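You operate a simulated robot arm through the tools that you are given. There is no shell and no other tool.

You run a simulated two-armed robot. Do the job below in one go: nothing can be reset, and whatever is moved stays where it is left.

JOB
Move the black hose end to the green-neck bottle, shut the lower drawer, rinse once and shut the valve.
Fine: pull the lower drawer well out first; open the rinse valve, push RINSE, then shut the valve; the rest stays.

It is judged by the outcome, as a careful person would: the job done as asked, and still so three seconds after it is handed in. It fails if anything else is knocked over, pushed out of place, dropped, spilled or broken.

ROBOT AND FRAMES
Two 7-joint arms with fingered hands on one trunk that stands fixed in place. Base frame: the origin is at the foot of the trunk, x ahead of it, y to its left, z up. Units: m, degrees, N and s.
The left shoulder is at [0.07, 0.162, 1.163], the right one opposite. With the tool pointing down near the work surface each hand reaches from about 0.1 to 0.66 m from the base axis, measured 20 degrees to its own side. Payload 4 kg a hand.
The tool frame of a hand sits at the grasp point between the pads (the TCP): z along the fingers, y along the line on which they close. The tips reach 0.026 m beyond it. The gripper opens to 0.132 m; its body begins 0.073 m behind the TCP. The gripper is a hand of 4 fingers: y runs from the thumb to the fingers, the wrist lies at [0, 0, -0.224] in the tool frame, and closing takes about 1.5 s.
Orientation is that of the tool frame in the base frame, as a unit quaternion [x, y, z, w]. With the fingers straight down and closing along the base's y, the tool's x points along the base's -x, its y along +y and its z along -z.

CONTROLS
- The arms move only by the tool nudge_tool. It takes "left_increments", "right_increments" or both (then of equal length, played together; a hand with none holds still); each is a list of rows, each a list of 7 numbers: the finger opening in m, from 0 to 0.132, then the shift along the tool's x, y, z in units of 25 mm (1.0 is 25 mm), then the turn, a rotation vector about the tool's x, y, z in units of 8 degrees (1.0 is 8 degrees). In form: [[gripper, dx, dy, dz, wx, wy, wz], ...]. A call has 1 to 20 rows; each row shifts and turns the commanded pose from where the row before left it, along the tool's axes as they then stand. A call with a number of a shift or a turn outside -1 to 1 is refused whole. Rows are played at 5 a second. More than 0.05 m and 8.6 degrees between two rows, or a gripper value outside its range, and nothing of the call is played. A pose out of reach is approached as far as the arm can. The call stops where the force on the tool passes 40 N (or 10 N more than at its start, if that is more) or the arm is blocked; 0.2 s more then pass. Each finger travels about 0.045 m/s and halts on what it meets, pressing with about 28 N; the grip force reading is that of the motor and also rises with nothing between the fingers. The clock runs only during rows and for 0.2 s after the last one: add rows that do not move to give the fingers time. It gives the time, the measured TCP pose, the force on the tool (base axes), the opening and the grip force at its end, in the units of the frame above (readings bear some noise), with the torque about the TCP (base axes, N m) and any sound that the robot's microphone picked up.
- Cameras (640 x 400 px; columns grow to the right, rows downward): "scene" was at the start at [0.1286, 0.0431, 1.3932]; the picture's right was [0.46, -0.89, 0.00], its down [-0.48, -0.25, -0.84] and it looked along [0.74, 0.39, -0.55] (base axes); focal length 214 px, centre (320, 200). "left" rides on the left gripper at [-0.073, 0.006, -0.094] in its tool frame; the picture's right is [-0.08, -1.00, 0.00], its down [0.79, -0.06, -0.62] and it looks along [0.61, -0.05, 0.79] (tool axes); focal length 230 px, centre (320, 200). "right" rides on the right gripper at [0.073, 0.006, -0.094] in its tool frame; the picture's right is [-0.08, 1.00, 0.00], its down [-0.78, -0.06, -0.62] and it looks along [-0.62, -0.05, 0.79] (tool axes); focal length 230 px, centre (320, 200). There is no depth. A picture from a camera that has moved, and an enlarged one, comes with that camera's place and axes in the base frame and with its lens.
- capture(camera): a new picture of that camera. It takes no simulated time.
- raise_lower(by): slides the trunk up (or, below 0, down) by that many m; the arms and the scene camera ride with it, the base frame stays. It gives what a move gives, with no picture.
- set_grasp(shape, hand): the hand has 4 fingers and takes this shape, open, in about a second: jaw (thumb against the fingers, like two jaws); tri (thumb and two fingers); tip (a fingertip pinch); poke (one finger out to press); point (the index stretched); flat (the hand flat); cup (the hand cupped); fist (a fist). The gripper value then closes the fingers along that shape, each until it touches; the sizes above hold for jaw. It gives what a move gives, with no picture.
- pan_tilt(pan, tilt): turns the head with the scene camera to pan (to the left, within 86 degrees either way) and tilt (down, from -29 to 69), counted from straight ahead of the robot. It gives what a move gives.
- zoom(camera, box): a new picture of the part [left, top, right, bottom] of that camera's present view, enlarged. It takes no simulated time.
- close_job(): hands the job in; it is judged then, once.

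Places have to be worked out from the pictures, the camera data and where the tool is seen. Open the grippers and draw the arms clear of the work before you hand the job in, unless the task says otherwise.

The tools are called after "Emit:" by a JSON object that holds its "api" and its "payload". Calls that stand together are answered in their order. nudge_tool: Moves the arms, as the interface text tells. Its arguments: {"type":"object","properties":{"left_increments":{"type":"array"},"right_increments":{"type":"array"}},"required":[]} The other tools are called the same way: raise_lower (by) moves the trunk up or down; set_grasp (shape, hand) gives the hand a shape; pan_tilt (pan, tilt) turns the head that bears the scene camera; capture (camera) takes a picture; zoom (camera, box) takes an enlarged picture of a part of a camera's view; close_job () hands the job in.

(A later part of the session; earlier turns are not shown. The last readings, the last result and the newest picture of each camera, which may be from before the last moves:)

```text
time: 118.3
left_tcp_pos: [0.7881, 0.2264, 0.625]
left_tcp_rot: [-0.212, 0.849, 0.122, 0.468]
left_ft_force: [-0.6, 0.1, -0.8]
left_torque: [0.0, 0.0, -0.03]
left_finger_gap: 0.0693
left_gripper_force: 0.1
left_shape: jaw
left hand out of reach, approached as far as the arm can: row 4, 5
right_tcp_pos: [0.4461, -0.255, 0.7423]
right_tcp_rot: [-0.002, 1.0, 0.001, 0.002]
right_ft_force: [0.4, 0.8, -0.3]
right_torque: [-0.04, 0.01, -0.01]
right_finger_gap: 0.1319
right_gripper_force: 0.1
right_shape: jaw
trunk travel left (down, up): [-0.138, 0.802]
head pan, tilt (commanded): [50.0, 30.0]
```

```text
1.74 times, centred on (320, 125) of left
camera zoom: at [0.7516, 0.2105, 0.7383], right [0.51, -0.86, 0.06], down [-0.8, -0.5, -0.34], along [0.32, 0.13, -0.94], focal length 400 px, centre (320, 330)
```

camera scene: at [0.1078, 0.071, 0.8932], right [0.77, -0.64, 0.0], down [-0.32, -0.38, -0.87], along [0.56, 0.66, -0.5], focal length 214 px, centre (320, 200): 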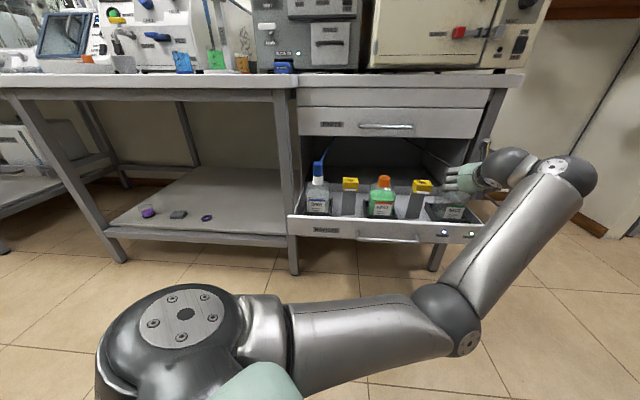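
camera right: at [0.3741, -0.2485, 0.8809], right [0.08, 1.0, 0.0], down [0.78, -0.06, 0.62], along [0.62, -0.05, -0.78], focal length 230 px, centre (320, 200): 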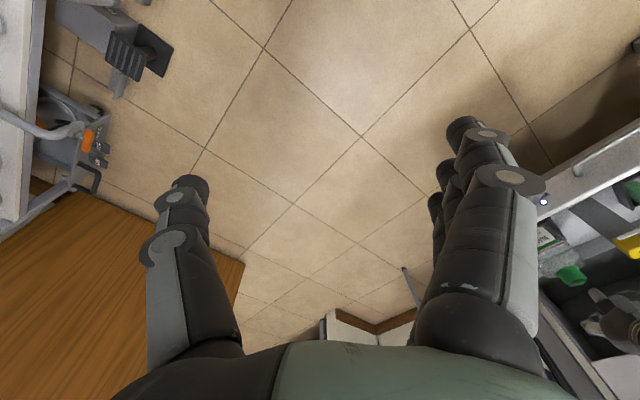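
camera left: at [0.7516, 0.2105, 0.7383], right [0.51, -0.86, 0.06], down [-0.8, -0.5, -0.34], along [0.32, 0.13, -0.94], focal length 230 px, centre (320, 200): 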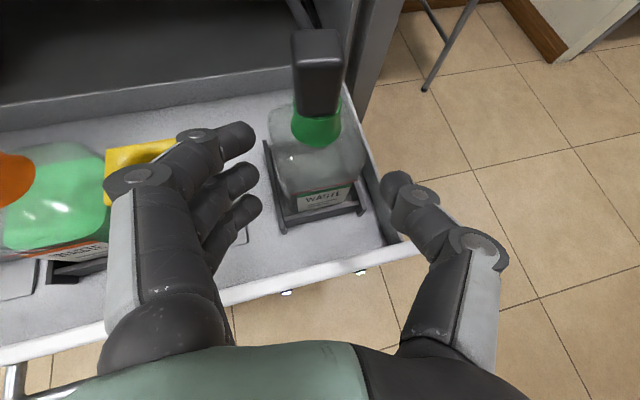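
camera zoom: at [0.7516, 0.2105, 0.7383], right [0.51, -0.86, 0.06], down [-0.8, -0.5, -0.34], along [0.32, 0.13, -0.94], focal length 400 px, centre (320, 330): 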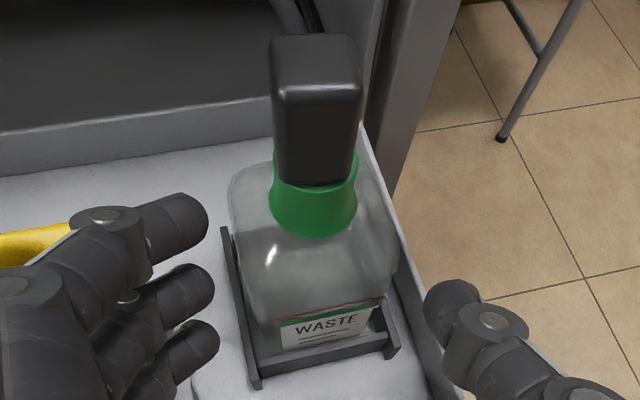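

Both lamps (RINSE and WASTE) are lit with the hose in the green-neck bottle. Next is shutting the drawer: I raise the trunk a little and level the hand while drawing it back from over the drawer.

Emit:
{"api": "raise_lower", "payload": {"by": 0.1}}

Emit:
{"api": "nudge_tool", "payload": {"left_increments": [[0.05, 0, 0, -0.3, 0, -0.8, 0], [0.03, 0, 0, -0.5, 0, -0.8, 0], [0.0, 0, 0, -0.7, 0, -0.8, 0], [0.0, 0, 0, -0.7, 0, -0.8, 0], [0.0, 0, 0, -0.7, 0, 0, 0]]}}

Emit:
{"api": "capture", "payload": {"camera": "scene"}}

Emit:
{"api": "capture", "payload": {"camera": "left"}}

```text
time: 119.6
left_tcp_pos: [0.7876, 0.2256, 0.7251]
left_tcp_rot: [-0.212, 0.849, 0.123, 0.467]
left_ft_force: [0.2, -0.1, 0.5]
left_torque: [0.0, 0.01, -0.03]
left_finger_gap: 0.0692
left_gripper_force: 0.1
left_shape: jaw
right_tcp_pos: [0.4462, -0.2555, 0.842]
right_tcp_rot: [0.0, 1.0, 0.001, 0.002]
right_ft_force: [0.6, -0.3, -0.2]
right_torque: [-0.01, 0.0, -0.01]
right_finger_gap: 0.1322
right_gripper_force: 0.1
right_shape: jaw
trunk travel left (down, up): [-0.238, 0.702]
head pan, tilt (commanded): [50.0, 30.0]
```

```text
time: 121.0
left_tcp_pos: [0.727, 0.2321, 0.7667]
left_tcp_rot: [-0.188, 0.705, 0.198, 0.655]
left_ft_force: [0.7, -0.5, 0.0]
left_torque: [0.02, 0.0, 0.02]
left_finger_gap: 0.0002
left_gripper_force: 28.2
left_shape: jaw
right_tcp_pos: [0.4468, -0.2545, 0.8418]
right_tcp_rot: [-0.001, 1.0, 0.002, 0.001]
right_ft_force: [0.4, 0.8, 0.3]
right_torque: [0.04, 0.02, -0.01]
right_finger_gap: 0.132
right_gripper_force: 0.1
right_shape: jaw
trunk travel left (down, up): [-0.238, 0.702]
head pan, tilt (commanded): [50.0, 30.0]
stopped in row 5 (left hand): the arm was blocked; the commanded pose is now the measured one
```

```text
taken
camera scene: at [0.1079, 0.0711, 0.9931], right [0.77, -0.64, 0.0], down [-0.32, -0.38, -0.87], along [0.56, 0.66, -0.5], focal length 214 px, centre (320, 200)
```

scene: 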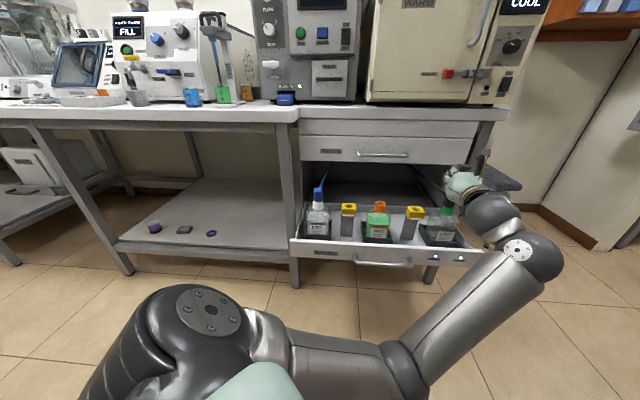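

```text
taken
camera left: at [0.652, 0.1881, 0.8461], right [0.53, -0.85, 0.05], down [-0.55, -0.38, -0.74], along [0.65, 0.37, -0.67], focal length 230 px, centre (320, 200)
```

left: 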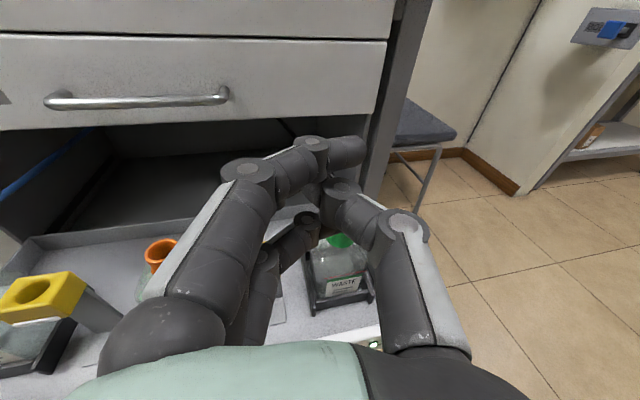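

I check that the hose end is still seated in the green-neck bottle.

Emit:
{"api": "zoom", "payload": {"camera": "scene", "box": [400, 150, 520, 270]}}

Emit:
{"api": "zoom", "payload": {"camera": "left", "box": [260, 120, 420, 330]}}

```text
3.33 times, centred on (460, 210) of scene
camera zoom: at [0.1079, 0.0711, 0.9931], right [0.77, -0.64, 0.0], down [-0.32, -0.38, -0.87], along [0.56, 0.66, -0.5], focal length 715 px, centre (-147, 167)
```

zoom: 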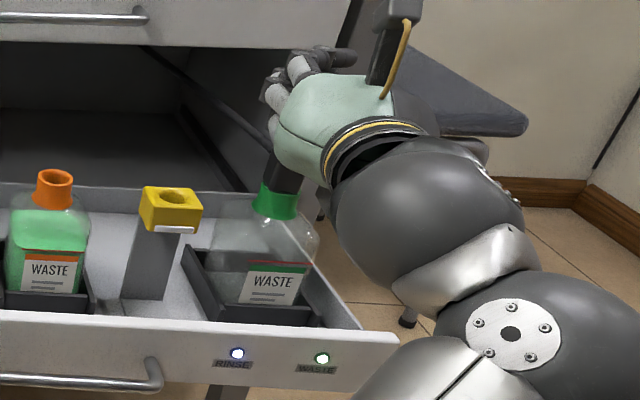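

```text
1.90 times, centred on (340, 225) of left
camera zoom: at [0.652, 0.1881, 0.8461], right [0.53, -0.85, 0.05], down [-0.55, -0.38, -0.74], along [0.65, 0.37, -0.67], focal length 438 px, centre (282, 152)
```

zoom: 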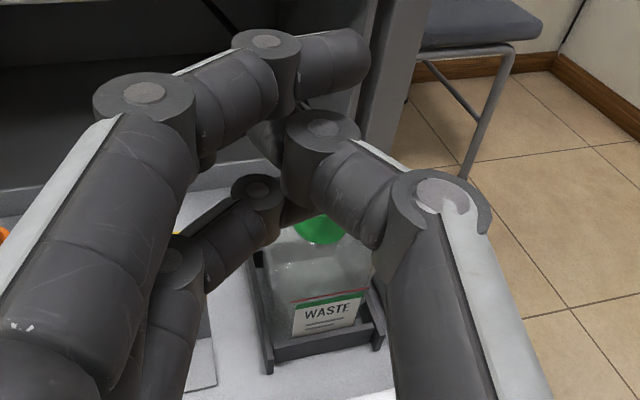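

Hose end still seated, both lamps lit. To push the drawer I need the elbow on the left again, so I raise the trunk and swing the hand's pointing direction clockwise in free air.

Emit:
{"api": "raise_lower", "payload": {"by": 0.15}}

Emit:
{"api": "nudge_tool", "payload": {"left_increments": [[0.0, 0, 0, 0, 0.92, 0, 0.06], [0.0, 0, 0, 0, 0.92, 0, 0.06], [0.0, 0, 0, 0, 0.92, 0, 0.06], [0.0, 0, 0, 0, 0.92, 0, 0.06], [0.0, 0, 0, 0, 0.92, 0, 0.06], [0.0, 0, 0, 0, 0.92, 0, 0.06]]}}

Emit:
{"api": "capture", "payload": {"camera": "scene"}}

```text
time: 122.8
left_tcp_pos: [0.7272, 0.2305, 0.9144]
left_tcp_rot: [-0.188, 0.706, 0.199, 0.653]
left_ft_force: [0.8, -0.3, -0.6]
left_torque: [-0.02, 0.01, -0.03]
left_finger_gap: 0.0
left_gripper_force: 28.1
left_shape: jaw
right_tcp_pos: [0.4467, -0.256, 0.9923]
right_tcp_rot: [-0.001, 1.0, 0.001, 0.001]
right_ft_force: [-0.6, -0.5, 0.3]
right_torque: [0.02, -0.02, 0.01]
right_finger_gap: 0.132
right_gripper_force: 0.1
right_shape: jaw
trunk travel left (down, up): [-0.388, 0.552]
head pan, tilt (commanded): [50.0, 30.0]
```

```text
time: 124.2
left_tcp_pos: [0.7276, 0.2454, 0.9128]
left_tcp_rot: [0.088, 0.736, -0.047, 0.669]
left_ft_force: [0.2, 0.2, 0.2]
left_torque: [0.01, -0.05, 0.05]
left_finger_gap: 0.0
left_gripper_force: 28.3
left_shape: jaw
right_tcp_pos: [0.4467, -0.2552, 0.992]
right_tcp_rot: [0.001, 1.0, 0.001, 0.002]
right_ft_force: [-0.6, 0.1, 0.2]
right_torque: [0.0, 0.02, 0.02]
right_finger_gap: 0.1318
right_gripper_force: 0.0
right_shape: jaw
trunk travel left (down, up): [-0.388, 0.552]
head pan, tilt (commanded): [50.0, 30.0]
```

```text
taken
camera scene: at [0.1082, 0.0707, 1.1431], right [0.77, -0.64, 0.0], down [-0.32, -0.38, -0.87], along [0.56, 0.66, -0.5], focal length 214 px, centre (320, 200)
```

scene: 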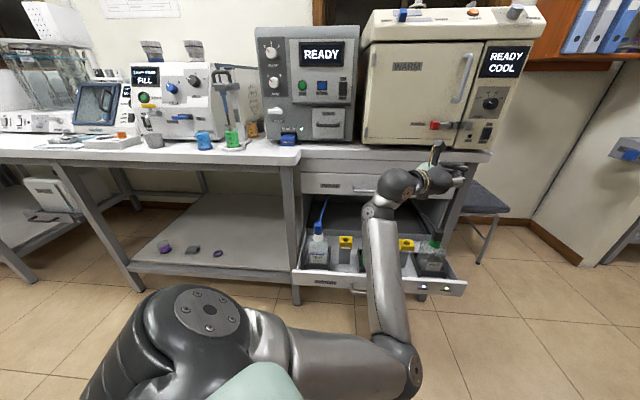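

The hand now points right with free space around. I translate it left/back above the drawer, then roll it so the elbow drops to the left.

Emit:
{"api": "nudge_tool", "payload": {"left_increments": [[0.0, 0, 0.9, -0.9, 0, 0, 0], [0.0, 0, 0.9, -0.9, 0, 0, 0], [0.0, 0, 0.9, -0.9, 0, 0, 0], [0.0, 0, 0.9, -0.9, 0, 0, 0], [0.0, 0, 0.9, -0.9, 0, 0, 0], [0.0, 0, 0.9, -0.9, 0, 0, 0], [0.0, 0, 0.9, -0.9, 0, 0, 0], [0.0, 0, 0.9, -0.9, 0, 0, 0]]}}

Emit:
{"api": "nudge_tool", "payload": {"left_increments": [[0.0, 0, 0, 0, 0, 0, 0.95], [0.0, 0, 0, 0, 0, 0, 0.95], [0.0, 0, 0, 0, 0, 0, 0.95], [0.0, 0, 0, 0, 0, 0, 0.95], [0.0, 0, 0, 0, 0, 0, 0.95], [0.0, 0, 0, 0, 0, 0, 0.95], [0.0, 0, 0, 0, 0, 0, 0.95], [0.0, 0, 0, 0, 0, 0, 0.95]]}}

Emit:
{"api": "capture", "payload": {"camera": "scene"}}

```text
time: 126.0
left_tcp_pos: [0.5921, 0.4429, 0.9323]
left_tcp_rot: [0.09, 0.732, -0.071, 0.672]
left_ft_force: [-0.8, -0.3, -0.4]
left_torque: [0.0, 0.02, -0.04]
left_finger_gap: 0.0001
left_gripper_force: 28.4
left_shape: jaw
right_tcp_pos: [0.447, -0.2543, 0.9927]
right_tcp_rot: [0.0, 1.0, 0.001, 0.003]
right_ft_force: [-0.3, 0.2, -0.2]
right_torque: [-0.02, -0.05, -0.04]
right_finger_gap: 0.1319
right_gripper_force: 0.0
right_shape: jaw
trunk travel left (down, up): [-0.388, 0.552]
head pan, tilt (commanded): [50.0, 30.0]
```

```text
time: 127.8
left_tcp_pos: [0.5924, 0.4432, 0.9332]
left_tcp_rot: [0.448, 0.586, 0.281, 0.614]
left_ft_force: [-0.4, -0.4, -0.7]
left_torque: [0.02, -0.01, 0.01]
left_finger_gap: 0.0
left_gripper_force: 28.2
left_shape: jaw
right_tcp_pos: [0.446, -0.2555, 0.9908]
right_tcp_rot: [-0.001, 1.0, 0.0, 0.002]
right_ft_force: [-1.0, -0.7, -0.2]
right_torque: [0.01, -0.02, 0.01]
right_finger_gap: 0.1319
right_gripper_force: 0.2
right_shape: jaw
trunk travel left (down, up): [-0.388, 0.552]
head pan, tilt (commanded): [50.0, 30.0]
```

```text
taken
camera scene: at [0.1077, 0.0711, 1.1431], right [0.77, -0.64, 0.0], down [-0.32, -0.38, -0.87], along [0.56, 0.66, -0.5], focal length 214 px, centre (320, 200)
```

scene: 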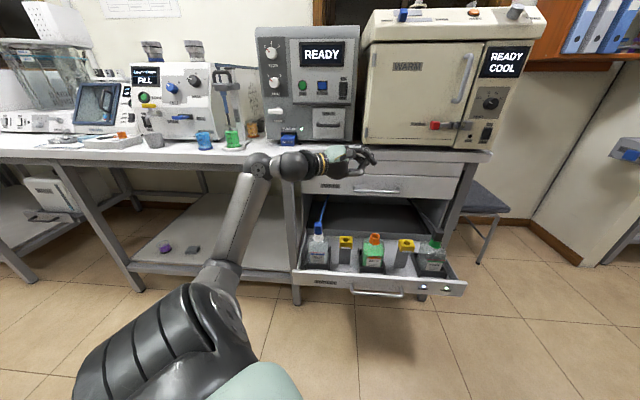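

The elbow is now on the left as wanted. I raise the trunk 15 cm, yaw the closed hand toward the drawer front and bring it down in front of the drawer panel, still above it.

Emit:
{"api": "raise_lower", "payload": {"by": 0.15}}

Emit:
{"api": "nudge_tool", "payload": {"left_increments": [[0.0, 0, 0, 0, -0.386, 0.726, -0.073], [0.0, 0, 0, 0, -0.386, 0.726, -0.073], [0.0, 0, 0, 0, -0.386, 0.726, -0.073], [0.0, 0, 0, 0, -0.386, 0.726, -0.073], [0.0, 0, 0, 0, -0.386, 0.726, -0.073]]}}

Emit:
{"api": "capture", "payload": {"camera": "scene"}}

```text
time: 129.5
left_tcp_pos: [0.5936, 0.4431, 1.0828]
left_tcp_rot: [0.447, 0.587, 0.28, 0.614]
left_ft_force: [0.6, 0.6, -0.2]
left_torque: [0.03, 0.0, 0.01]
left_finger_gap: 0.0001
left_gripper_force: 27.9
left_shape: jaw
right_tcp_pos: [0.4464, -0.2572, 1.1415]
right_tcp_rot: [-0.001, 1.0, 0.0, 0.001]
right_ft_force: [-0.3, -0.3, -0.3]
right_torque: [0.03, 0.0, 0.01]
right_finger_gap: 0.1318
right_gripper_force: 0.0
right_shape: jaw
trunk travel left (down, up): [-0.538, 0.402]
head pan, tilt (commanded): [50.0, 30.0]
```

```text
time: 130.7
left_tcp_pos: [0.5923, 0.4441, 1.0834]
left_tcp_rot: [0.261, 0.689, 0.445, 0.508]
left_ft_force: [-0.6, -0.5, 0.1]
left_torque: [0.0, -0.01, -0.02]
left_finger_gap: 0.0
left_gripper_force: 27.8
left_shape: jaw
right_tcp_pos: [0.4461, -0.255, 1.1408]
right_tcp_rot: [-0.002, 1.0, 0.002, 0.001]
right_ft_force: [0.0, -0.1, -0.3]
right_torque: [0.01, 0.05, 0.0]
right_finger_gap: 0.1321
right_gripper_force: 0.0
right_shape: jaw
trunk travel left (down, up): [-0.538, 0.402]
head pan, tilt (commanded): [50.0, 30.0]
```

```text
taken
camera scene: at [0.1086, 0.0704, 1.2931], right [0.77, -0.64, 0.0], down [-0.32, -0.38, -0.87], along [0.56, 0.66, -0.5], focal length 214 px, centre (320, 200)
```

scene: 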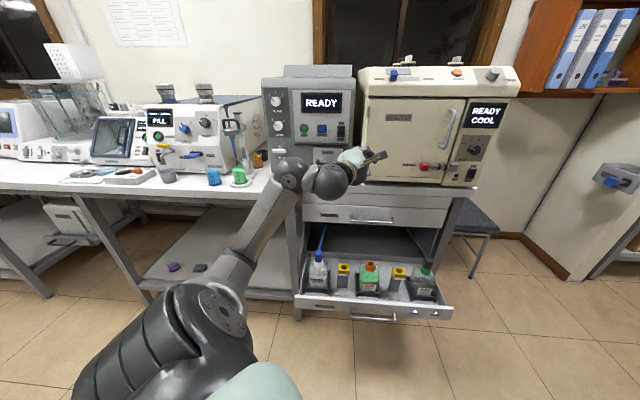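

Tracking well. I bring the closed hand down to just in front of and above the drawer panel.

Emit:
{"api": "nudge_tool", "payload": {"left_increments": [[0.0, 0.206, -0.944, -0.062, 0, 0, 0], [0.0, 0.206, -0.944, -0.062, 0, 0, 0], [0.0, 0.206, -0.944, -0.062, 0, 0, 0], [0.0, 0.206, -0.944, -0.062, 0, 0, 0], [0.0, 0.206, -0.944, -0.062, 0, 0, 0], [0.0, 0.206, -0.944, -0.062, 0, 0, 0], [0.0, 0.206, -0.944, -0.062, 0, 0, 0], [0.0, 0.206, -0.944, -0.062, 0, 0, 0], [0.0, 0.206, -0.944, -0.062, 0, 0, 0], [0.0, 0.206, -0.944, -0.062, 0, 0, 0], [0.0, 0.206, -0.944, -0.062, 0, 0, 0], [0.0, 0.206, -0.944, -0.062, 0, 0, 0], [0.0, 0.206, -0.944, -0.062, 0, 0, 0], [0.0, 0.206, -0.944, -0.062, 0, 0, 0], [0.0, 0.206, -0.944, -0.062, 0, 0, 0], [0.0, 0.206, -0.944, -0.062, 0, 0, 0], [0.0, 0.206, -0.944, -0.062, 0, 0, 0], [0.0, 0.206, -0.944, -0.062, 0, 0, 0], [0.0, 0.206, -0.944, -0.062, 0, 0, 0]]}}

Emit:
{"api": "capture", "payload": {"camera": "scene"}}

Emit:
{"api": "capture", "payload": {"camera": "left"}}

```text
time: 134.7
left_tcp_pos: [0.572, 0.302, 0.6459]
left_tcp_rot: [0.262, 0.69, 0.444, 0.509]
left_ft_force: [-0.5, 0.7, 0.3]
left_torque: [0.0, -0.04, -0.01]
left_finger_gap: 0.0001
left_gripper_force: 27.8
left_shape: jaw
right_tcp_pos: [0.4469, -0.2556, 1.1418]
right_tcp_rot: [-0.001, 1.0, 0.001, 0.002]
right_ft_force: [-0.2, 0.1, 0.2]
right_torque: [0.0, -0.01, 0.02]
right_finger_gap: 0.1318
right_gripper_force: 0.1
right_shape: jaw
trunk travel left (down, up): [-0.538, 0.402]
head pan, tilt (commanded): [50.0, 30.0]
```

```text
taken
camera scene: at [0.1079, 0.0707, 1.2932], right [0.77, -0.64, 0.0], down [-0.32, -0.38, -0.87], along [0.56, 0.66, -0.5], focal length 214 px, centre (320, 200)
```

scene: 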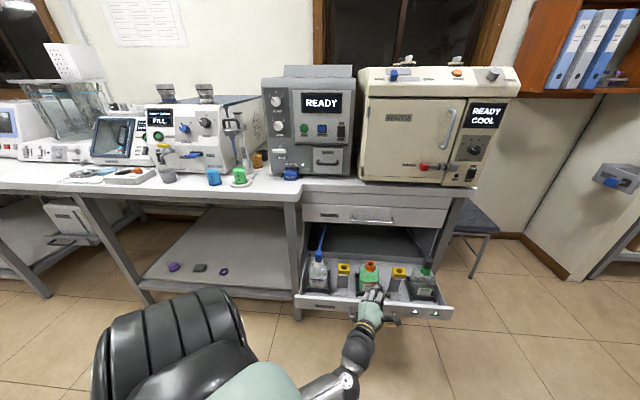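

```text
taken
camera left: at [0.5105, 0.2133, 0.6948], right [0.12, -0.53, -0.84], down [-0.84, 0.4, -0.37], along [0.53, 0.75, -0.4], focal length 230 px, centre (320, 200)
```

left: 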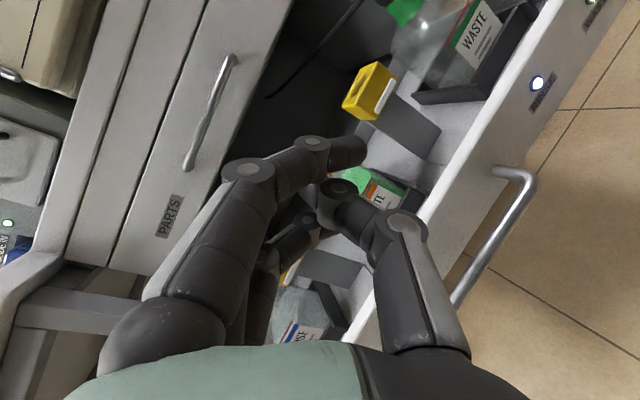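

The hand is just in front of the panel (n≈0.62, u≈0.19). I lower it 13 cm with the trunk so the fingertips face the panel just above the handle.

Emit:
{"api": "raise_lower", "payload": {"by": -0.135}}

Emit:
{"api": "capture", "payload": {"camera": "left"}}

Emit:
{"api": "zoom", "payload": {"camera": "scene", "box": [290, 200, 450, 320]}}

```text
time: 136.3
left_tcp_pos: [0.572, 0.3032, 0.5102]
left_tcp_rot: [0.263, 0.69, 0.443, 0.509]
left_ft_force: [0.6, 0.7, 0.4]
left_torque: [0.0, 0.0, 0.03]
left_finger_gap: 0.0004
left_gripper_force: 28.4
left_shape: jaw
right_tcp_pos: [0.447, -0.2545, 1.0078]
right_tcp_rot: [-0.001, 1.0, 0.0, 0.001]
right_ft_force: [-0.1, -0.3, -0.2]
right_torque: [-0.01, 0.02, 0.0]
right_finger_gap: 0.1319
right_gripper_force: 0.1
right_shape: jaw
trunk travel left (down, up): [-0.403, 0.537]
head pan, tilt (commanded): [50.0, 30.0]
```

```text
taken
camera left: at [0.5104, 0.2136, 0.5603], right [0.12, -0.53, -0.84], down [-0.84, 0.4, -0.37], along [0.53, 0.75, -0.4], focal length 230 px, centre (320, 200)
```

left: 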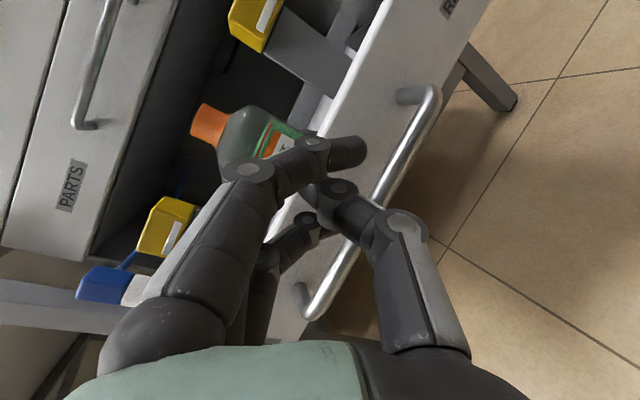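

```text
3.33 times, centred on (370, 260) of scene
camera zoom: at [0.1076, 0.071, 1.1582], right [0.77, -0.64, 0.0], down [-0.32, -0.38, -0.87], along [0.56, 0.66, -0.5], focal length 715 px, centre (153, 0)
```

zoom: 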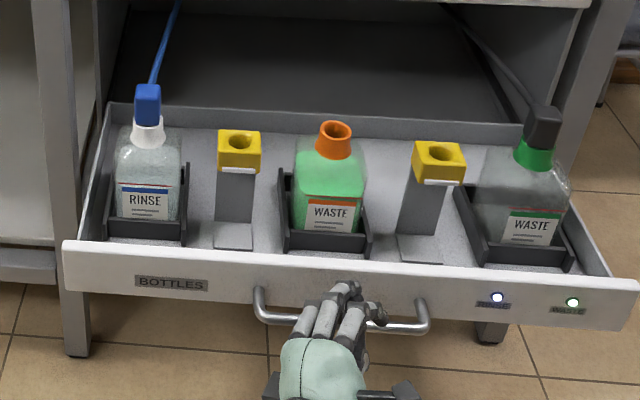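

Everything in the drawer stands properly and both lamps are lit. I lower a touch more and push the panel straight in about 11 cm.

Emit:
{"api": "raise_lower", "payload": {"by": -0.013}}

Emit:
{"api": "nudge_tool", "payload": {"left_increments": [[0.0, 0.2375, 0.191, 0.652, 0, 0, 0], [0.0, 0.2375, 0.191, 0.652, 0, 0, 0], [0.0, 0.2375, 0.191, 0.652, 0, 0, 0], [0.0, 0.2375, 0.191, 0.652, 0, 0, 0], [0.0, 0.2375, 0.191, 0.652, 0, 0, 0], [0.0, 0.2375, 0.191, 0.652, 0, 0, 0], [0.0, 0.2375, 0.191, 0.652, 0, 0, 0]]}}

Emit:
{"api": "capture", "payload": {"camera": "scene"}}

Emit:
{"api": "capture", "payload": {"camera": "left"}}

```text
time: 137.0
left_tcp_pos: [0.5708, 0.3021, 0.4984]
left_tcp_rot: [0.261, 0.69, 0.443, 0.509]
left_ft_force: [-0.3, -0.1, 0.6]
left_torque: [0.01, -0.02, 0.04]
left_finger_gap: 0.0002
left_gripper_force: 27.9
left_shape: jaw
right_tcp_pos: [0.4454, -0.2561, 0.9946]
right_tcp_rot: [0.0, 1.0, 0.001, 0.001]
right_ft_force: [0.3, -0.2, -0.5]
right_torque: [-0.03, 0.04, -0.03]
right_finger_gap: 0.132
right_gripper_force: 0.0
right_shape: jaw
trunk travel left (down, up): [-0.39, 0.55]
head pan, tilt (commanded): [50.0, 30.0]
```

```text
time: 138.6
left_tcp_pos: [0.6602, 0.3907, 0.4967]
left_tcp_rot: [0.263, 0.69, 0.443, 0.508]
left_ft_force: [0.7, 0.4, -0.1]
left_torque: [0.02, -0.01, -0.02]
left_finger_gap: 0.0003
left_gripper_force: 27.4
left_shape: jaw
right_tcp_pos: [0.4474, -0.2551, 0.9936]
right_tcp_rot: [-0.001, 1.0, 0.0, 0.002]
right_ft_force: [-0.2, -0.1, 0.2]
right_torque: [-0.02, -0.02, 0.04]
right_finger_gap: 0.1322
right_gripper_force: 0.0
right_shape: jaw
trunk travel left (down, up): [-0.39, 0.55]
head pan, tilt (commanded): [50.0, 30.0]
```

```text
taken
camera scene: at [0.1081, 0.0712, 1.1451], right [0.77, -0.64, 0.0], down [-0.32, -0.38, -0.87], along [0.56, 0.66, -0.5], focal length 214 px, centre (320, 200)
```

scene: 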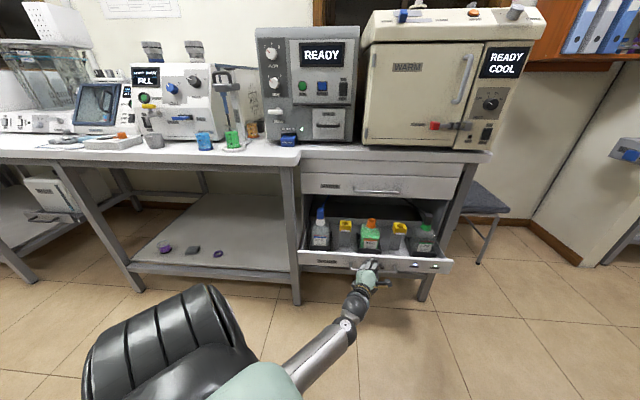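

```text
taken
camera left: at [0.5997, 0.3022, 0.5471], right [0.12, -0.53, -0.84], down [-0.84, 0.4, -0.37], along [0.53, 0.75, -0.4], focal length 230 px, centre (320, 200)
```

left: 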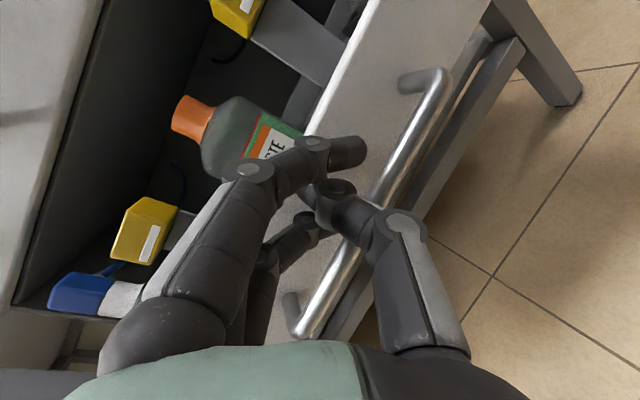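

The drawer follows smoothly. I keep pushing another 14 cm.

Emit:
{"api": "nudge_tool", "payload": {"left_increments": [[0.0, 0.2375, 0.191, 0.652, 0, 0, 0], [0.0, 0.2375, 0.191, 0.652, 0, 0, 0], [0.0, 0.2375, 0.191, 0.652, 0, 0, 0], [0.0, 0.2375, 0.191, 0.652, 0, 0, 0], [0.0, 0.2375, 0.191, 0.652, 0, 0, 0], [0.0, 0.2375, 0.191, 0.652, 0, 0, 0], [0.0, 0.2375, 0.191, 0.652, 0, 0, 0], [0.0, 0.2375, 0.191, 0.652, 0, 0, 0]]}}

Emit:
{"api": "capture", "payload": {"camera": "scene"}}

Emit:
{"api": "zoom", "payload": {"camera": "scene", "box": [280, 160, 460, 290]}}

```text
time: 140.4
left_tcp_pos: [0.7647, 0.4947, 0.4968]
left_tcp_rot: [0.262, 0.69, 0.445, 0.507]
left_ft_force: [1.1, 0.1, 0.5]
left_torque: [0.0, -0.03, -0.02]
left_finger_gap: 0.0002
left_gripper_force: 28.1
left_shape: jaw
right_tcp_pos: [0.4465, -0.2549, 0.9942]
right_tcp_rot: [0.0, 1.0, 0.001, 0.001]
right_ft_force: [0.2, 0.2, 0.2]
right_torque: [0.0, 0.01, -0.03]
right_finger_gap: 0.1319
right_gripper_force: 0.1
right_shape: jaw
trunk travel left (down, up): [-0.39, 0.55]
head pan, tilt (commanded): [50.0, 30.0]
```

```text
taken
camera scene: at [0.1081, 0.0712, 1.1451], right [0.77, -0.64, 0.0], down [-0.32, -0.38, -0.87], along [0.56, 0.66, -0.5], focal length 214 px, centre (320, 200)
```

scene: 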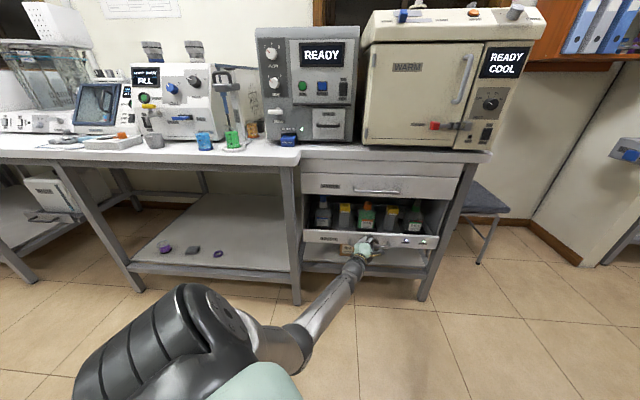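

```text
3.08 times, centred on (370, 225) of scene
camera zoom: at [0.1081, 0.0712, 1.1451], right [0.77, -0.64, 0.0], down [-0.32, -0.38, -0.87], along [0.56, 0.66, -0.5], focal length 660 px, centre (166, 123)
```

zoom: 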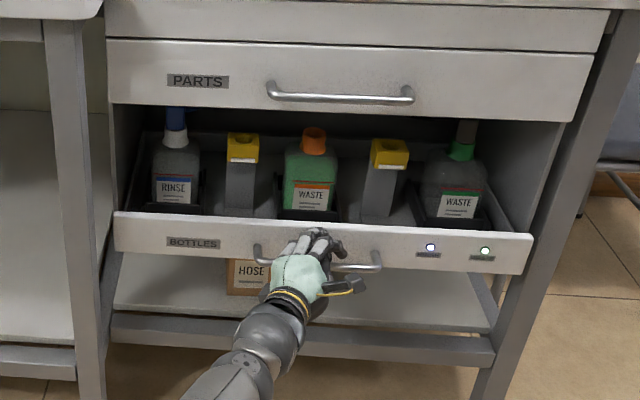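

Nearly shut. I press the last few centimetres in small steps until it stops.

Emit:
{"api": "nudge_tool", "payload": {"left_increments": [[0.0, 0.1056, 0.085, 0.29, 0, 0, 0], [0.0, 0.1056, 0.085, 0.29, 0, 0, 0], [0.0, 0.1056, 0.085, 0.29, 0, 0, 0], [0.0, 0.1056, 0.085, 0.29, 0, 0, 0], [0.0, 0, 0, 0, 0, 0, 0]]}}

Emit:
{"api": "zoom", "payload": {"camera": "scene", "box": [280, 160, 460, 290]}}

Emit:
{"api": "capture", "payload": {"camera": "left"}}

```text
time: 141.3
left_tcp_pos: [0.7809, 0.5051, 0.4953]
left_tcp_rot: [0.265, 0.689, 0.44, 0.51]
left_ft_force: [-32.1, -18.1, 8.8]
left_torque: [0.3, -0.41, 0.16]
left_finger_gap: 0.0
left_gripper_force: 28.1
left_shape: jaw
right_tcp_pos: [0.4448, -0.2568, 0.9951]
right_tcp_rot: [-0.001, 1.0, 0.001, 0.002]
right_ft_force: [1.0, 0.1, 0.0]
right_torque: [-0.02, 0.02, -0.04]
right_finger_gap: 0.1321
right_gripper_force: 0.1
right_shape: jaw
trunk travel left (down, up): [-0.39, 0.55]
head pan, tilt (commanded): [50.0, 30.0]
stopped in row 4 (left hand): the force on the tool passed its limit at 47 N (the readings are from after the stop); the commanded pose is now the measured one
```

```text
3.08 times, centred on (370, 225) of scene
camera zoom: at [0.1053, 0.0696, 1.1455], right [0.77, -0.64, 0.0], down [-0.32, -0.38, -0.87], along [0.56, 0.66, -0.5], focal length 660 px, centre (166, 123)
```

zoom: 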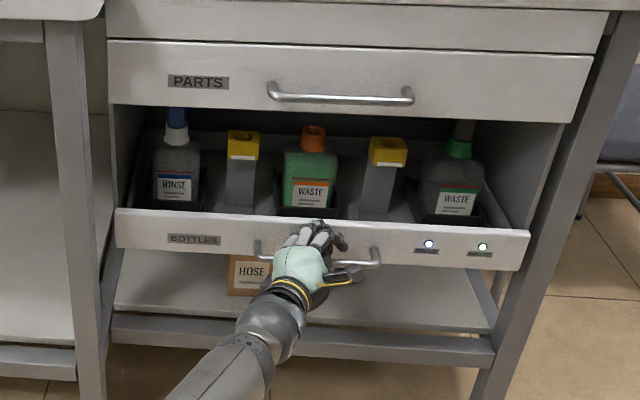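

```text
taken
camera left: at [0.72, 0.4176, 0.5444], right [0.11, -0.53, -0.84], down [-0.84, 0.4, -0.37], along [0.53, 0.74, -0.4], focal length 230 px, centre (320, 200)
```

left: 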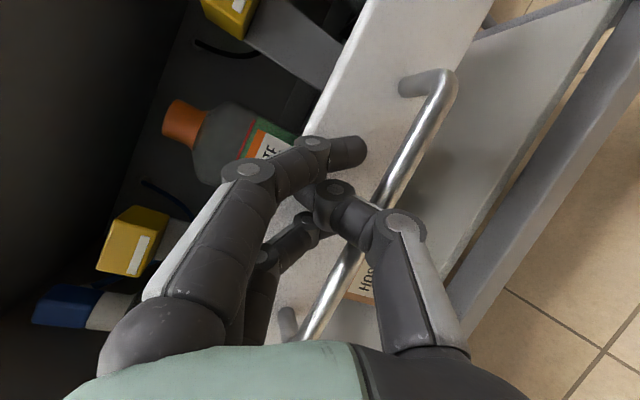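

The drawer stopped firmly at its original closed position (tip n≈0.935). I relieve the force by backing off and then check the drawer, hose and lamps.

Emit:
{"api": "nudge_tool", "payload": {"left_increments": [[0.0, -0.1056, -0.085, -0.29, 0, 0, 0], [0.0, -0.1056, -0.085, -0.29, 0, 0, 0], [0.0, -0.2375, -0.191, -0.652, 0, 0, 0], [0.0, -0.2375, -0.191, -0.652, 0, 0, 0], [0.0, -0.2375, -0.191, -0.652, 0, 0, 0]]}}

Emit:
{"api": "zoom", "payload": {"camera": "scene", "box": [280, 160, 460, 290]}}

Emit:
{"api": "zoom", "payload": {"camera": "scene", "box": [370, 185, 450, 245]}}

```text
time: 142.5
left_tcp_pos: [0.7325, 0.4585, 0.4941]
left_tcp_rot: [0.265, 0.69, 0.441, 0.508]
left_ft_force: [0.1, -0.2, -0.3]
left_torque: [-0.03, 0.02, 0.01]
left_finger_gap: 0.0001
left_gripper_force: 27.3
left_shape: jaw
right_tcp_pos: [0.4461, -0.2546, 0.9933]
right_tcp_rot: [-0.001, 1.0, 0.001, 0.001]
right_ft_force: [0.6, -1.0, -0.9]
right_torque: [-0.02, -0.01, 0.0]
right_finger_gap: 0.1317
right_gripper_force: 0.1
right_shape: jaw
trunk travel left (down, up): [-0.39, 0.55]
head pan, tilt (commanded): [50.0, 30.0]
```

```text
3.08 times, centred on (370, 225) of scene
camera zoom: at [0.1076, 0.0708, 1.1452], right [0.77, -0.64, 0.0], down [-0.32, -0.38, -0.87], along [0.56, 0.66, -0.5], focal length 660 px, centre (166, 123)
```

zoom: 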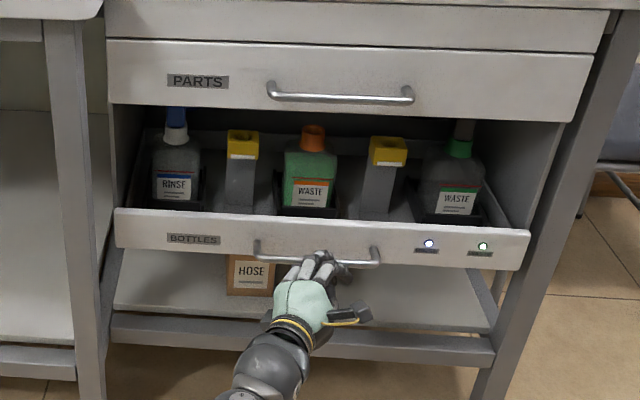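

```text
6.67 times, centred on (410, 215) of scene
camera zoom: at [0.1076, 0.0708, 1.1452], right [0.77, -0.64, 0.0], down [-0.32, -0.38, -0.87], along [0.56, 0.66, -0.5], focal length 1430 px, centre (-280, 100)
```

zoom: 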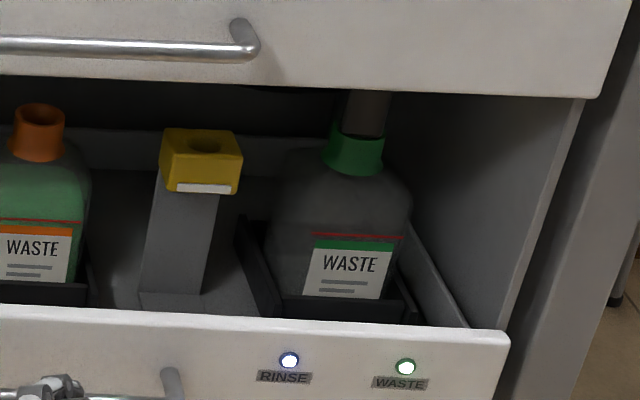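

The drawer is shut, the hose end stands in the green neck, and both lamps are lit. I withdraw the hand and look closely at the grey machine's RINSE valve and button.

Emit:
{"api": "nudge_tool", "payload": {"left_increments": [[0.0, -0.264, -0.212, -0.724, 0, 0, 0], [0.0, -0.264, -0.212, -0.724, 0, 0, 0], [0.0, -0.264, -0.212, -0.724, 0, 0, 0], [0.0, -0.264, -0.212, -0.724, 0, 0, 0], [0.0, -0.264, -0.212, -0.724, 0, 0, 0], [0.0, -0.264, -0.212, -0.724, 0, 0, 0]]}}

Emit:
{"api": "raise_lower", "payload": {"by": 0.2}}

Emit:
{"api": "pan_tilt", "payload": {"pan": 52, "tilt": 18}}

Emit:
{"api": "capture", "payload": {"camera": "scene"}}

Emit:
{"api": "zoom", "payload": {"camera": "scene", "box": [240, 120, 380, 250]}}

```text
time: 143.9
left_tcp_pos: [0.6456, 0.3755, 0.4959]
left_tcp_rot: [0.264, 0.691, 0.441, 0.509]
left_ft_force: [0.0, 0.3, 0.8]
left_torque: [0.02, -0.02, -0.01]
left_finger_gap: 0.0
left_gripper_force: 28.5
left_shape: jaw
right_tcp_pos: [0.4458, -0.2556, 0.993]
right_tcp_rot: [-0.001, 1.0, 0.001, 0.002]
right_ft_force: [0.0, -0.5, 0.0]
right_torque: [0.03, 0.0, 0.03]
right_finger_gap: 0.1321
right_gripper_force: 0.1
right_shape: jaw
trunk travel left (down, up): [-0.39, 0.55]
head pan, tilt (commanded): [50.0, 30.0]
```

```text
time: 146.1
left_tcp_pos: [0.646, 0.3773, 0.6949]
left_tcp_rot: [0.264, 0.691, 0.441, 0.509]
left_ft_force: [-0.4, 0.1, 0.1]
left_torque: [-0.02, -0.01, 0.01]
left_finger_gap: 0.0
left_gripper_force: 27.9
left_shape: jaw
right_tcp_pos: [0.4466, -0.2546, 1.194]
right_tcp_rot: [-0.002, 1.0, 0.0, 0.002]
right_ft_force: [-0.1, 0.7, -0.3]
right_torque: [-0.02, -0.02, 0.0]
right_finger_gap: 0.132
right_gripper_force: 0.0
right_shape: jaw
trunk travel left (down, up): [-0.59, 0.35]
head pan, tilt (commanded): [50.0, 30.0]
```

```text
time: 146.8
left_tcp_pos: [0.6461, 0.3762, 0.6959]
left_tcp_rot: [0.265, 0.691, 0.44, 0.509]
left_ft_force: [-0.2, -0.7, -0.4]
left_torque: [0.0, -0.02, -0.03]
left_finger_gap: 0.0
left_gripper_force: 28.3
left_shape: jaw
right_tcp_pos: [0.4469, -0.2552, 1.1942]
right_tcp_rot: [0.0, 1.0, 0.001, 0.001]
right_ft_force: [-0.5, -0.4, 0.0]
right_torque: [0.01, -0.01, 0.03]
right_finger_gap: 0.1319
right_gripper_force: 0.1
right_shape: jaw
trunk travel left (down, up): [-0.59, 0.35]
head pan, tilt (commanded): [52.0, 18.0]
```

```text
taken
camera scene: at [0.1071, 0.0752, 1.3644], right [0.79, -0.62, 0.0], down [-0.19, -0.24, -0.95], along [0.59, 0.75, -0.31], focal length 214 px, centre (320, 200)
```

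scene: 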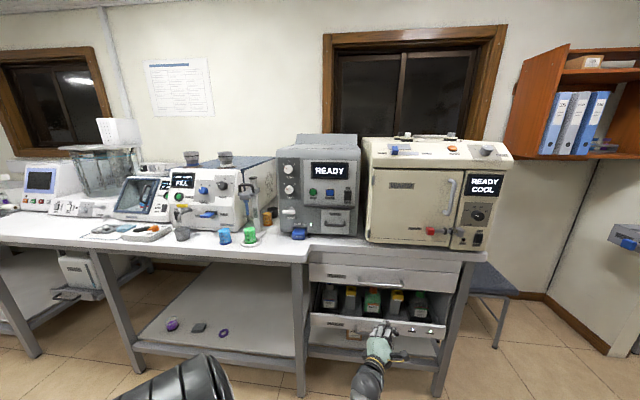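

```text
3.08 times, centred on (310, 185) of scene
camera zoom: at [0.1071, 0.0752, 1.3644], right [0.79, -0.62, 0.0], down [-0.19, -0.24, -0.95], along [0.59, 0.75, -0.31], focal length 660 px, centre (351, 246)
```

zoom: 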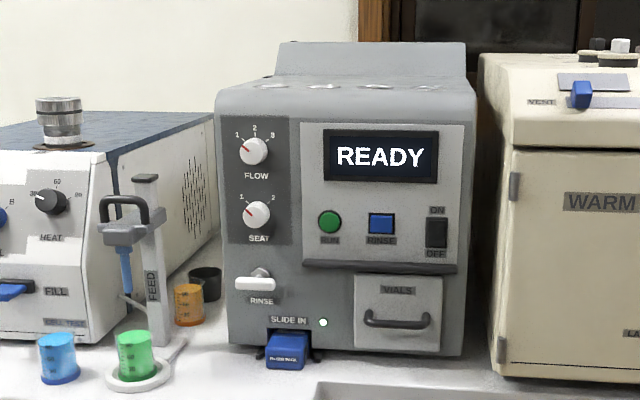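

I zoom in further on the RINSE lever and the buttons.

Emit:
{"api": "zoom", "payload": {"camera": "scene", "box": [275, 185, 325, 225]}}

Emit:
{"api": "zoom", "payload": {"camera": "scene", "box": [280, 150, 360, 215]}}

```text
10.00 times, centred on (300, 205) of scene
camera zoom: at [0.1071, 0.0752, 1.3644], right [0.79, -0.62, 0.0], down [-0.19, -0.24, -0.95], along [0.59, 0.75, -0.31], focal length 2145 px, centre (520, 150)
```

zoom: 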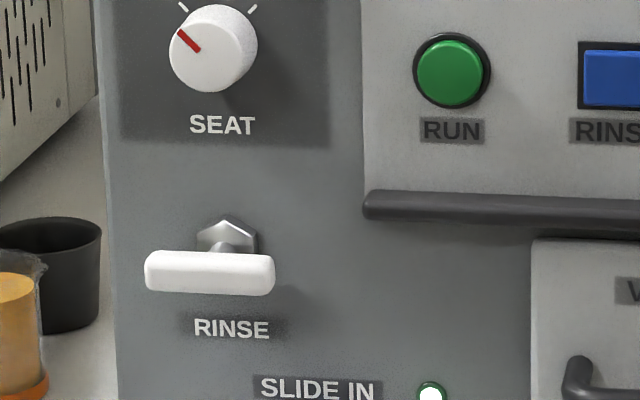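

```text
6.15 times, centred on (320, 182) of scene
camera zoom: at [0.1071, 0.0752, 1.3644], right [0.79, -0.62, 0.0], down [-0.19, -0.24, -0.95], along [0.59, 0.75, -0.31], focal length 1320 px, centre (320, 308)
```

zoom: 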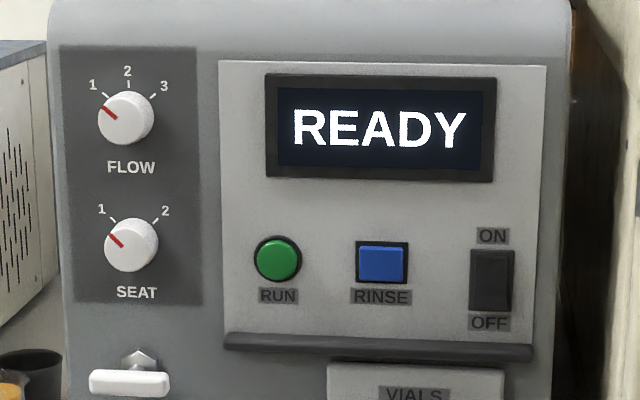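

The RINSE valve is a white lever pointing left from a hex pivot; the blue RINSE button is right of the green RUN button. I bring the left hand up in front of the grey machine (staying in front of the bench edge while rising).

Emit:
{"api": "nudge_tool", "payload": {"left_increments": [[0.0, 0.2625, 0.92, -0.253, 0, 0, 0], [0.0, 0.2625, 0.92, -0.253, 0, 0, 0], [0.0, 0.2625, 0.92, -0.253, 0, 0, 0], [0.0, 0.2625, 0.92, -0.253, 0, 0, 0], [0.0, 0.2625, 0.92, -0.253, 0, 0, 0], [0.0, 0.2625, 0.92, -0.253, 0, 0, 0], [0.0, 0.2625, 0.92, -0.253, 0, 0, 0], [0.0, 0.2625, 0.92, -0.253, 0, 0, 0], [0.0, 0.2625, 0.92, -0.253, 0, 0, 0], [0.0, 0.2625, 0.92, -0.253, 0, 0, 0], [0.0, 0.2625, 0.92, -0.253, 0, 0, 0], [0.0, 0.2625, 0.92, -0.253, 0, 0, 0], [0.0, 0.2625, 0.92, -0.253, 0, 0, 0], [0.0, 0.2625, 0.92, -0.253, 0, 0, 0], [0.0, 0.2625, 0.92, -0.253, 0, 0, 0], [0.0, 0.2625, 0.92, -0.253, 0, 0, 0], [0.0, 0.2625, 0.92, -0.253, 0, 0, 0], [0.0, 0.2625, 0.92, -0.253, 0, 0, 0], [0.0, 0.2625, 0.92, -0.253, 0, 0, 0], [0.0, 0.2625, 0.92, -0.253, 0, 0, 0]]}}

Emit:
{"api": "capture", "payload": {"camera": "scene"}}

Emit:
{"api": "capture", "payload": {"camera": "left"}}

```text
time: 151.0
left_tcp_pos: [0.4448, 0.658, 1.0485]
left_tcp_rot: [0.265, 0.691, 0.44, 0.509]
left_ft_force: [0.1, 0.4, -0.7]
left_torque: [0.02, 0.0, -0.01]
left_finger_gap: 0.0003
left_gripper_force: 27.8
left_shape: jaw
right_tcp_pos: [0.446, -0.2554, 1.1943]
right_tcp_rot: [-0.001, 1.0, 0.001, 0.002]
right_ft_force: [-0.4, -0.2, 0.1]
right_torque: [0.01, 0.0, 0.0]
right_finger_gap: 0.1319
right_gripper_force: 0.1
right_shape: jaw
trunk travel left (down, up): [-0.59, 0.35]
head pan, tilt (commanded): [52.0, 18.0]
```

```text
taken
camera scene: at [0.1068, 0.0755, 1.3644], right [0.79, -0.62, 0.0], down [-0.19, -0.24, -0.95], along [0.59, 0.75, -0.31], focal length 214 px, centre (320, 200)
```

scene: 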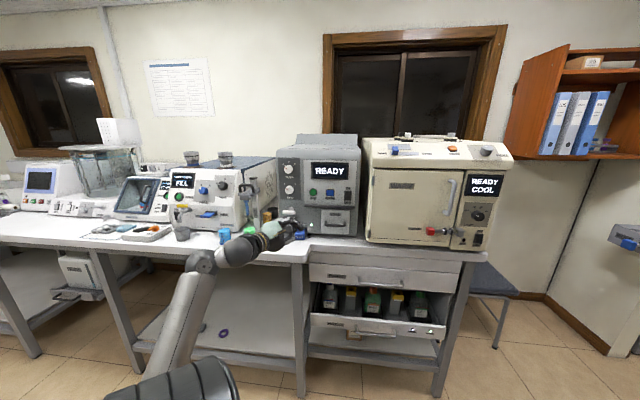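

```text
taken
camera left: at [0.3838, 0.5695, 1.0983], right [0.11, -0.53, -0.84], down [-0.84, 0.4, -0.36], along [0.53, 0.74, -0.41], focal length 230 px, centre (320, 200)
```

left: 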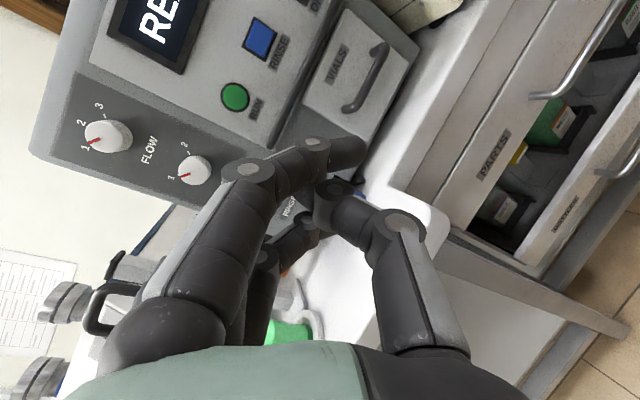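

The machine front is closer than I thought: the RINSE button is at about u=−0.04, n=0.984, z=1.117; the valve is a T-bar at about u=−0.21, n=0.95, z=1.037. I square the hand to the panel (fingers above, thumb below) and open it a little.

Emit:
{"api": "nudge_tool", "payload": {"left_increments": [[0.0, 0, 0, 0, -0.482, 0.9, -0.097], [0.0, 0, 0, 0, -0.482, 0.9, -0.097], [0.0, 0, 0, 0, -0.482, 0.9, -0.097], [0.02, 0, 0, 0, 0, 0, 0.88], [0.04, 0, 0, 0, 0, 0, 0.88], [0.06, 0, 0, 0, 0, 0, 0.88], [0.06, 0, 0, 0, 0, 0, 0.88], [0.06, 0, 0, 0, 0, 0, 0]]}}

Emit:
{"api": "capture", "payload": {"camera": "scene"}}

Emit:
{"api": "capture", "payload": {"camera": "left"}}

```text
time: 152.8
left_tcp_pos: [0.4444, 0.6577, 1.0488]
left_tcp_rot: [0.287, 0.682, 0.621, 0.26]
left_ft_force: [-0.2, 0.1, 0.2]
left_torque: [-0.04, 0.0, -0.01]
left_finger_gap: 0.0591
left_gripper_force: 0.1
left_shape: jaw
right_tcp_pos: [0.4462, -0.2559, 1.1939]
right_tcp_rot: [-0.001, 1.0, 0.001, 0.002]
right_ft_force: [-1.0, -0.4, -0.2]
right_torque: [-0.02, 0.02, 0.01]
right_finger_gap: 0.1317
right_gripper_force: 0.0
right_shape: jaw
trunk travel left (down, up): [-0.59, 0.35]
head pan, tilt (commanded): [52.0, 18.0]
```

```text
taken
camera scene: at [0.1073, 0.0752, 1.3645], right [0.79, -0.62, 0.0], down [-0.19, -0.24, -0.95], along [0.59, 0.75, -0.31], focal length 214 px, centre (320, 200)
```

scene: 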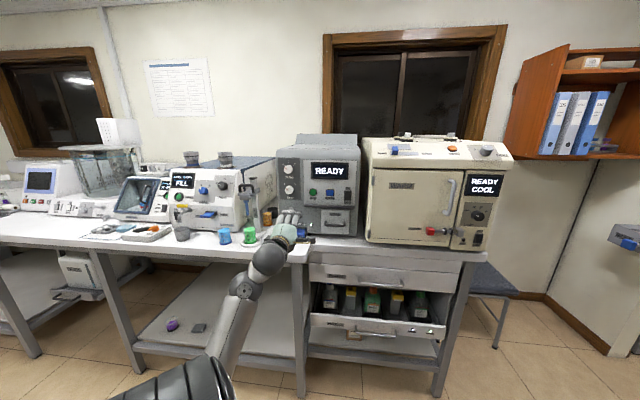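

```text
taken
camera left: at [0.4314, 0.5405, 1.0645], right [-0.01, -0.12, -0.99], down [-0.99, 0.12, 0.0], along [0.12, 0.98, -0.12], focal length 230 px, centre (320, 200)
```

left: 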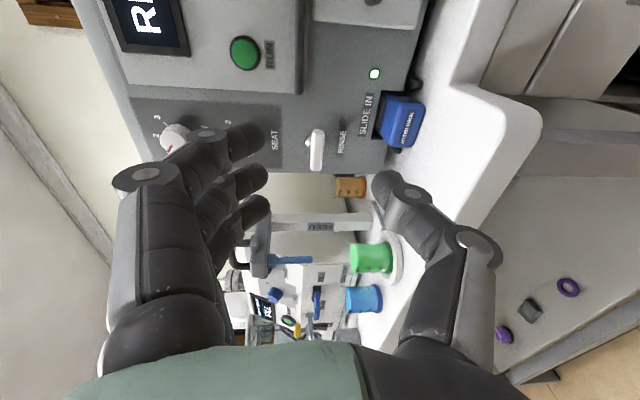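

The T-bar lever is visible. I zoom in on it with the hand camera for a precise fix.

Emit:
{"api": "zoom", "payload": {"camera": "left", "box": [240, 100, 400, 200]}}

Emit:
{"api": "zoom", "payload": {"camera": "scene", "box": [275, 185, 325, 225]}}

```text
4.00 times, centred on (320, 150) of left
camera zoom: at [0.4314, 0.5405, 1.0645], right [-0.01, -0.12, -0.99], down [-0.99, 0.12, 0.0], along [0.12, 0.98, -0.12], focal length 920 px, centre (320, 400)
```

zoom: 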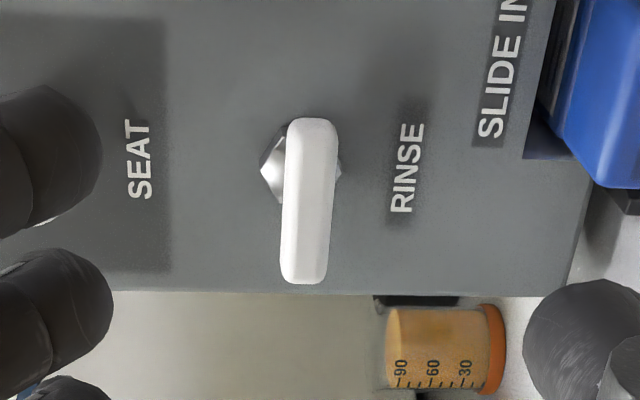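

```text
10.00 times, centred on (300, 205) of scene
camera zoom: at [0.1073, 0.0752, 1.3645], right [0.79, -0.62, 0.0], down [-0.19, -0.24, -0.95], along [0.59, 0.75, -0.31], focal length 2145 px, centre (520, 150)
```

zoom: 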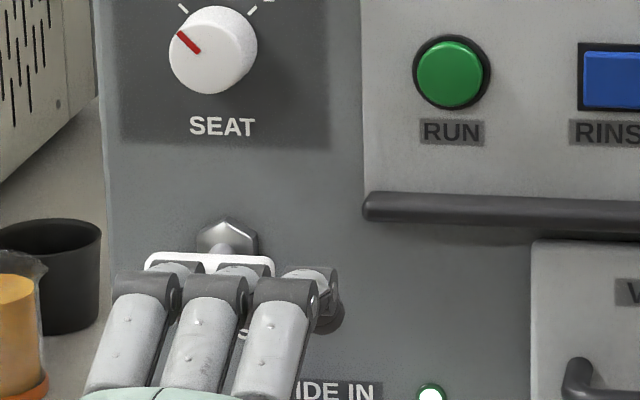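

Triangulated: lever bar runs u≈−0.245 to −0.192 at n≈0.98, z≈1.028, pivot near its right end (u≈−0.21). I approach to about 5 cm in front of it.

Emit:
{"api": "nudge_tool", "payload": {"left_increments": [[0.06, 0.42, -0.047, 0.94, 0, 0, 0], [0.06, 0.42, -0.047, 0.94, 0, 0, 0], [0.06, 0.42, -0.047, 0.94, 0, 0, 0], [0.06, 0.42, -0.047, 0.94, 0, 0, 0], [0.06, 0.42, -0.047, 0.94, 0, 0, 0], [0.06, 0.42, -0.047, 0.94, 0, 0, 0], [0.06, 0, 0, 0, 0, 0, 0]]}}

Emit:
{"api": "capture", "payload": {"camera": "left"}}

Emit:
{"api": "zoom", "payload": {"camera": "scene", "box": [250, 170, 340, 240]}}

```text
time: 154.4
left_tcp_pos: [0.5015, 0.8003, 1.026]
left_tcp_rot: [0.286, 0.682, 0.62, 0.26]
left_ft_force: [0.3, -0.4, 0.0]
left_torque: [0.01, 0.01, 0.02]
left_finger_gap: 0.0593
left_gripper_force: 0.0
left_shape: jaw
right_tcp_pos: [0.4462, -0.2567, 1.1943]
right_tcp_rot: [-0.002, 1.0, 0.001, 0.002]
right_ft_force: [-0.1, -0.4, 1.2]
right_torque: [0.03, 0.0, -0.04]
right_finger_gap: 0.1316
right_gripper_force: 0.0
right_shape: jaw
trunk travel left (down, up): [-0.59, 0.35]
head pan, tilt (commanded): [52.0, 18.0]
```

```text
taken
camera left: at [0.4876, 0.6838, 1.0432], right [-0.01, -0.12, -0.99], down [-0.99, 0.12, 0.0], along [0.12, 0.98, -0.12], focal length 230 px, centre (320, 200)
```

left: 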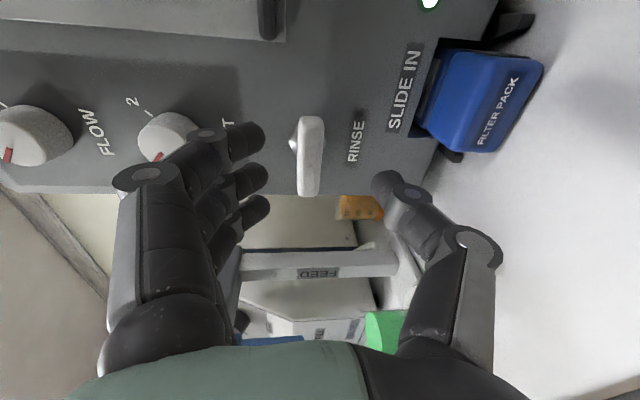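

```text
5.71 times, centred on (295, 205) of scene
camera zoom: at [0.1069, 0.075, 1.3645], right [0.79, -0.62, 0.0], down [-0.19, -0.24, -0.95], along [0.59, 0.75, -0.31], focal length 1226 px, centre (463, 171)
```

zoom: 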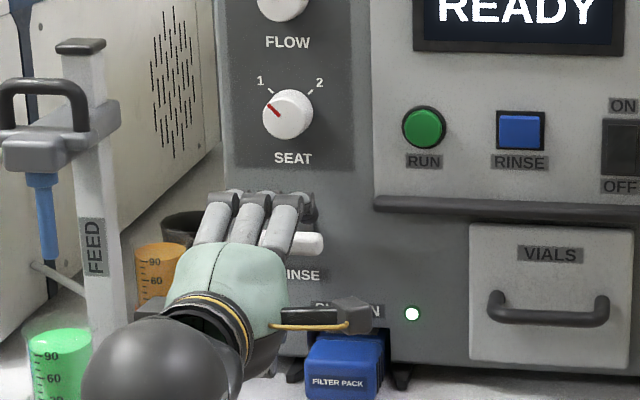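

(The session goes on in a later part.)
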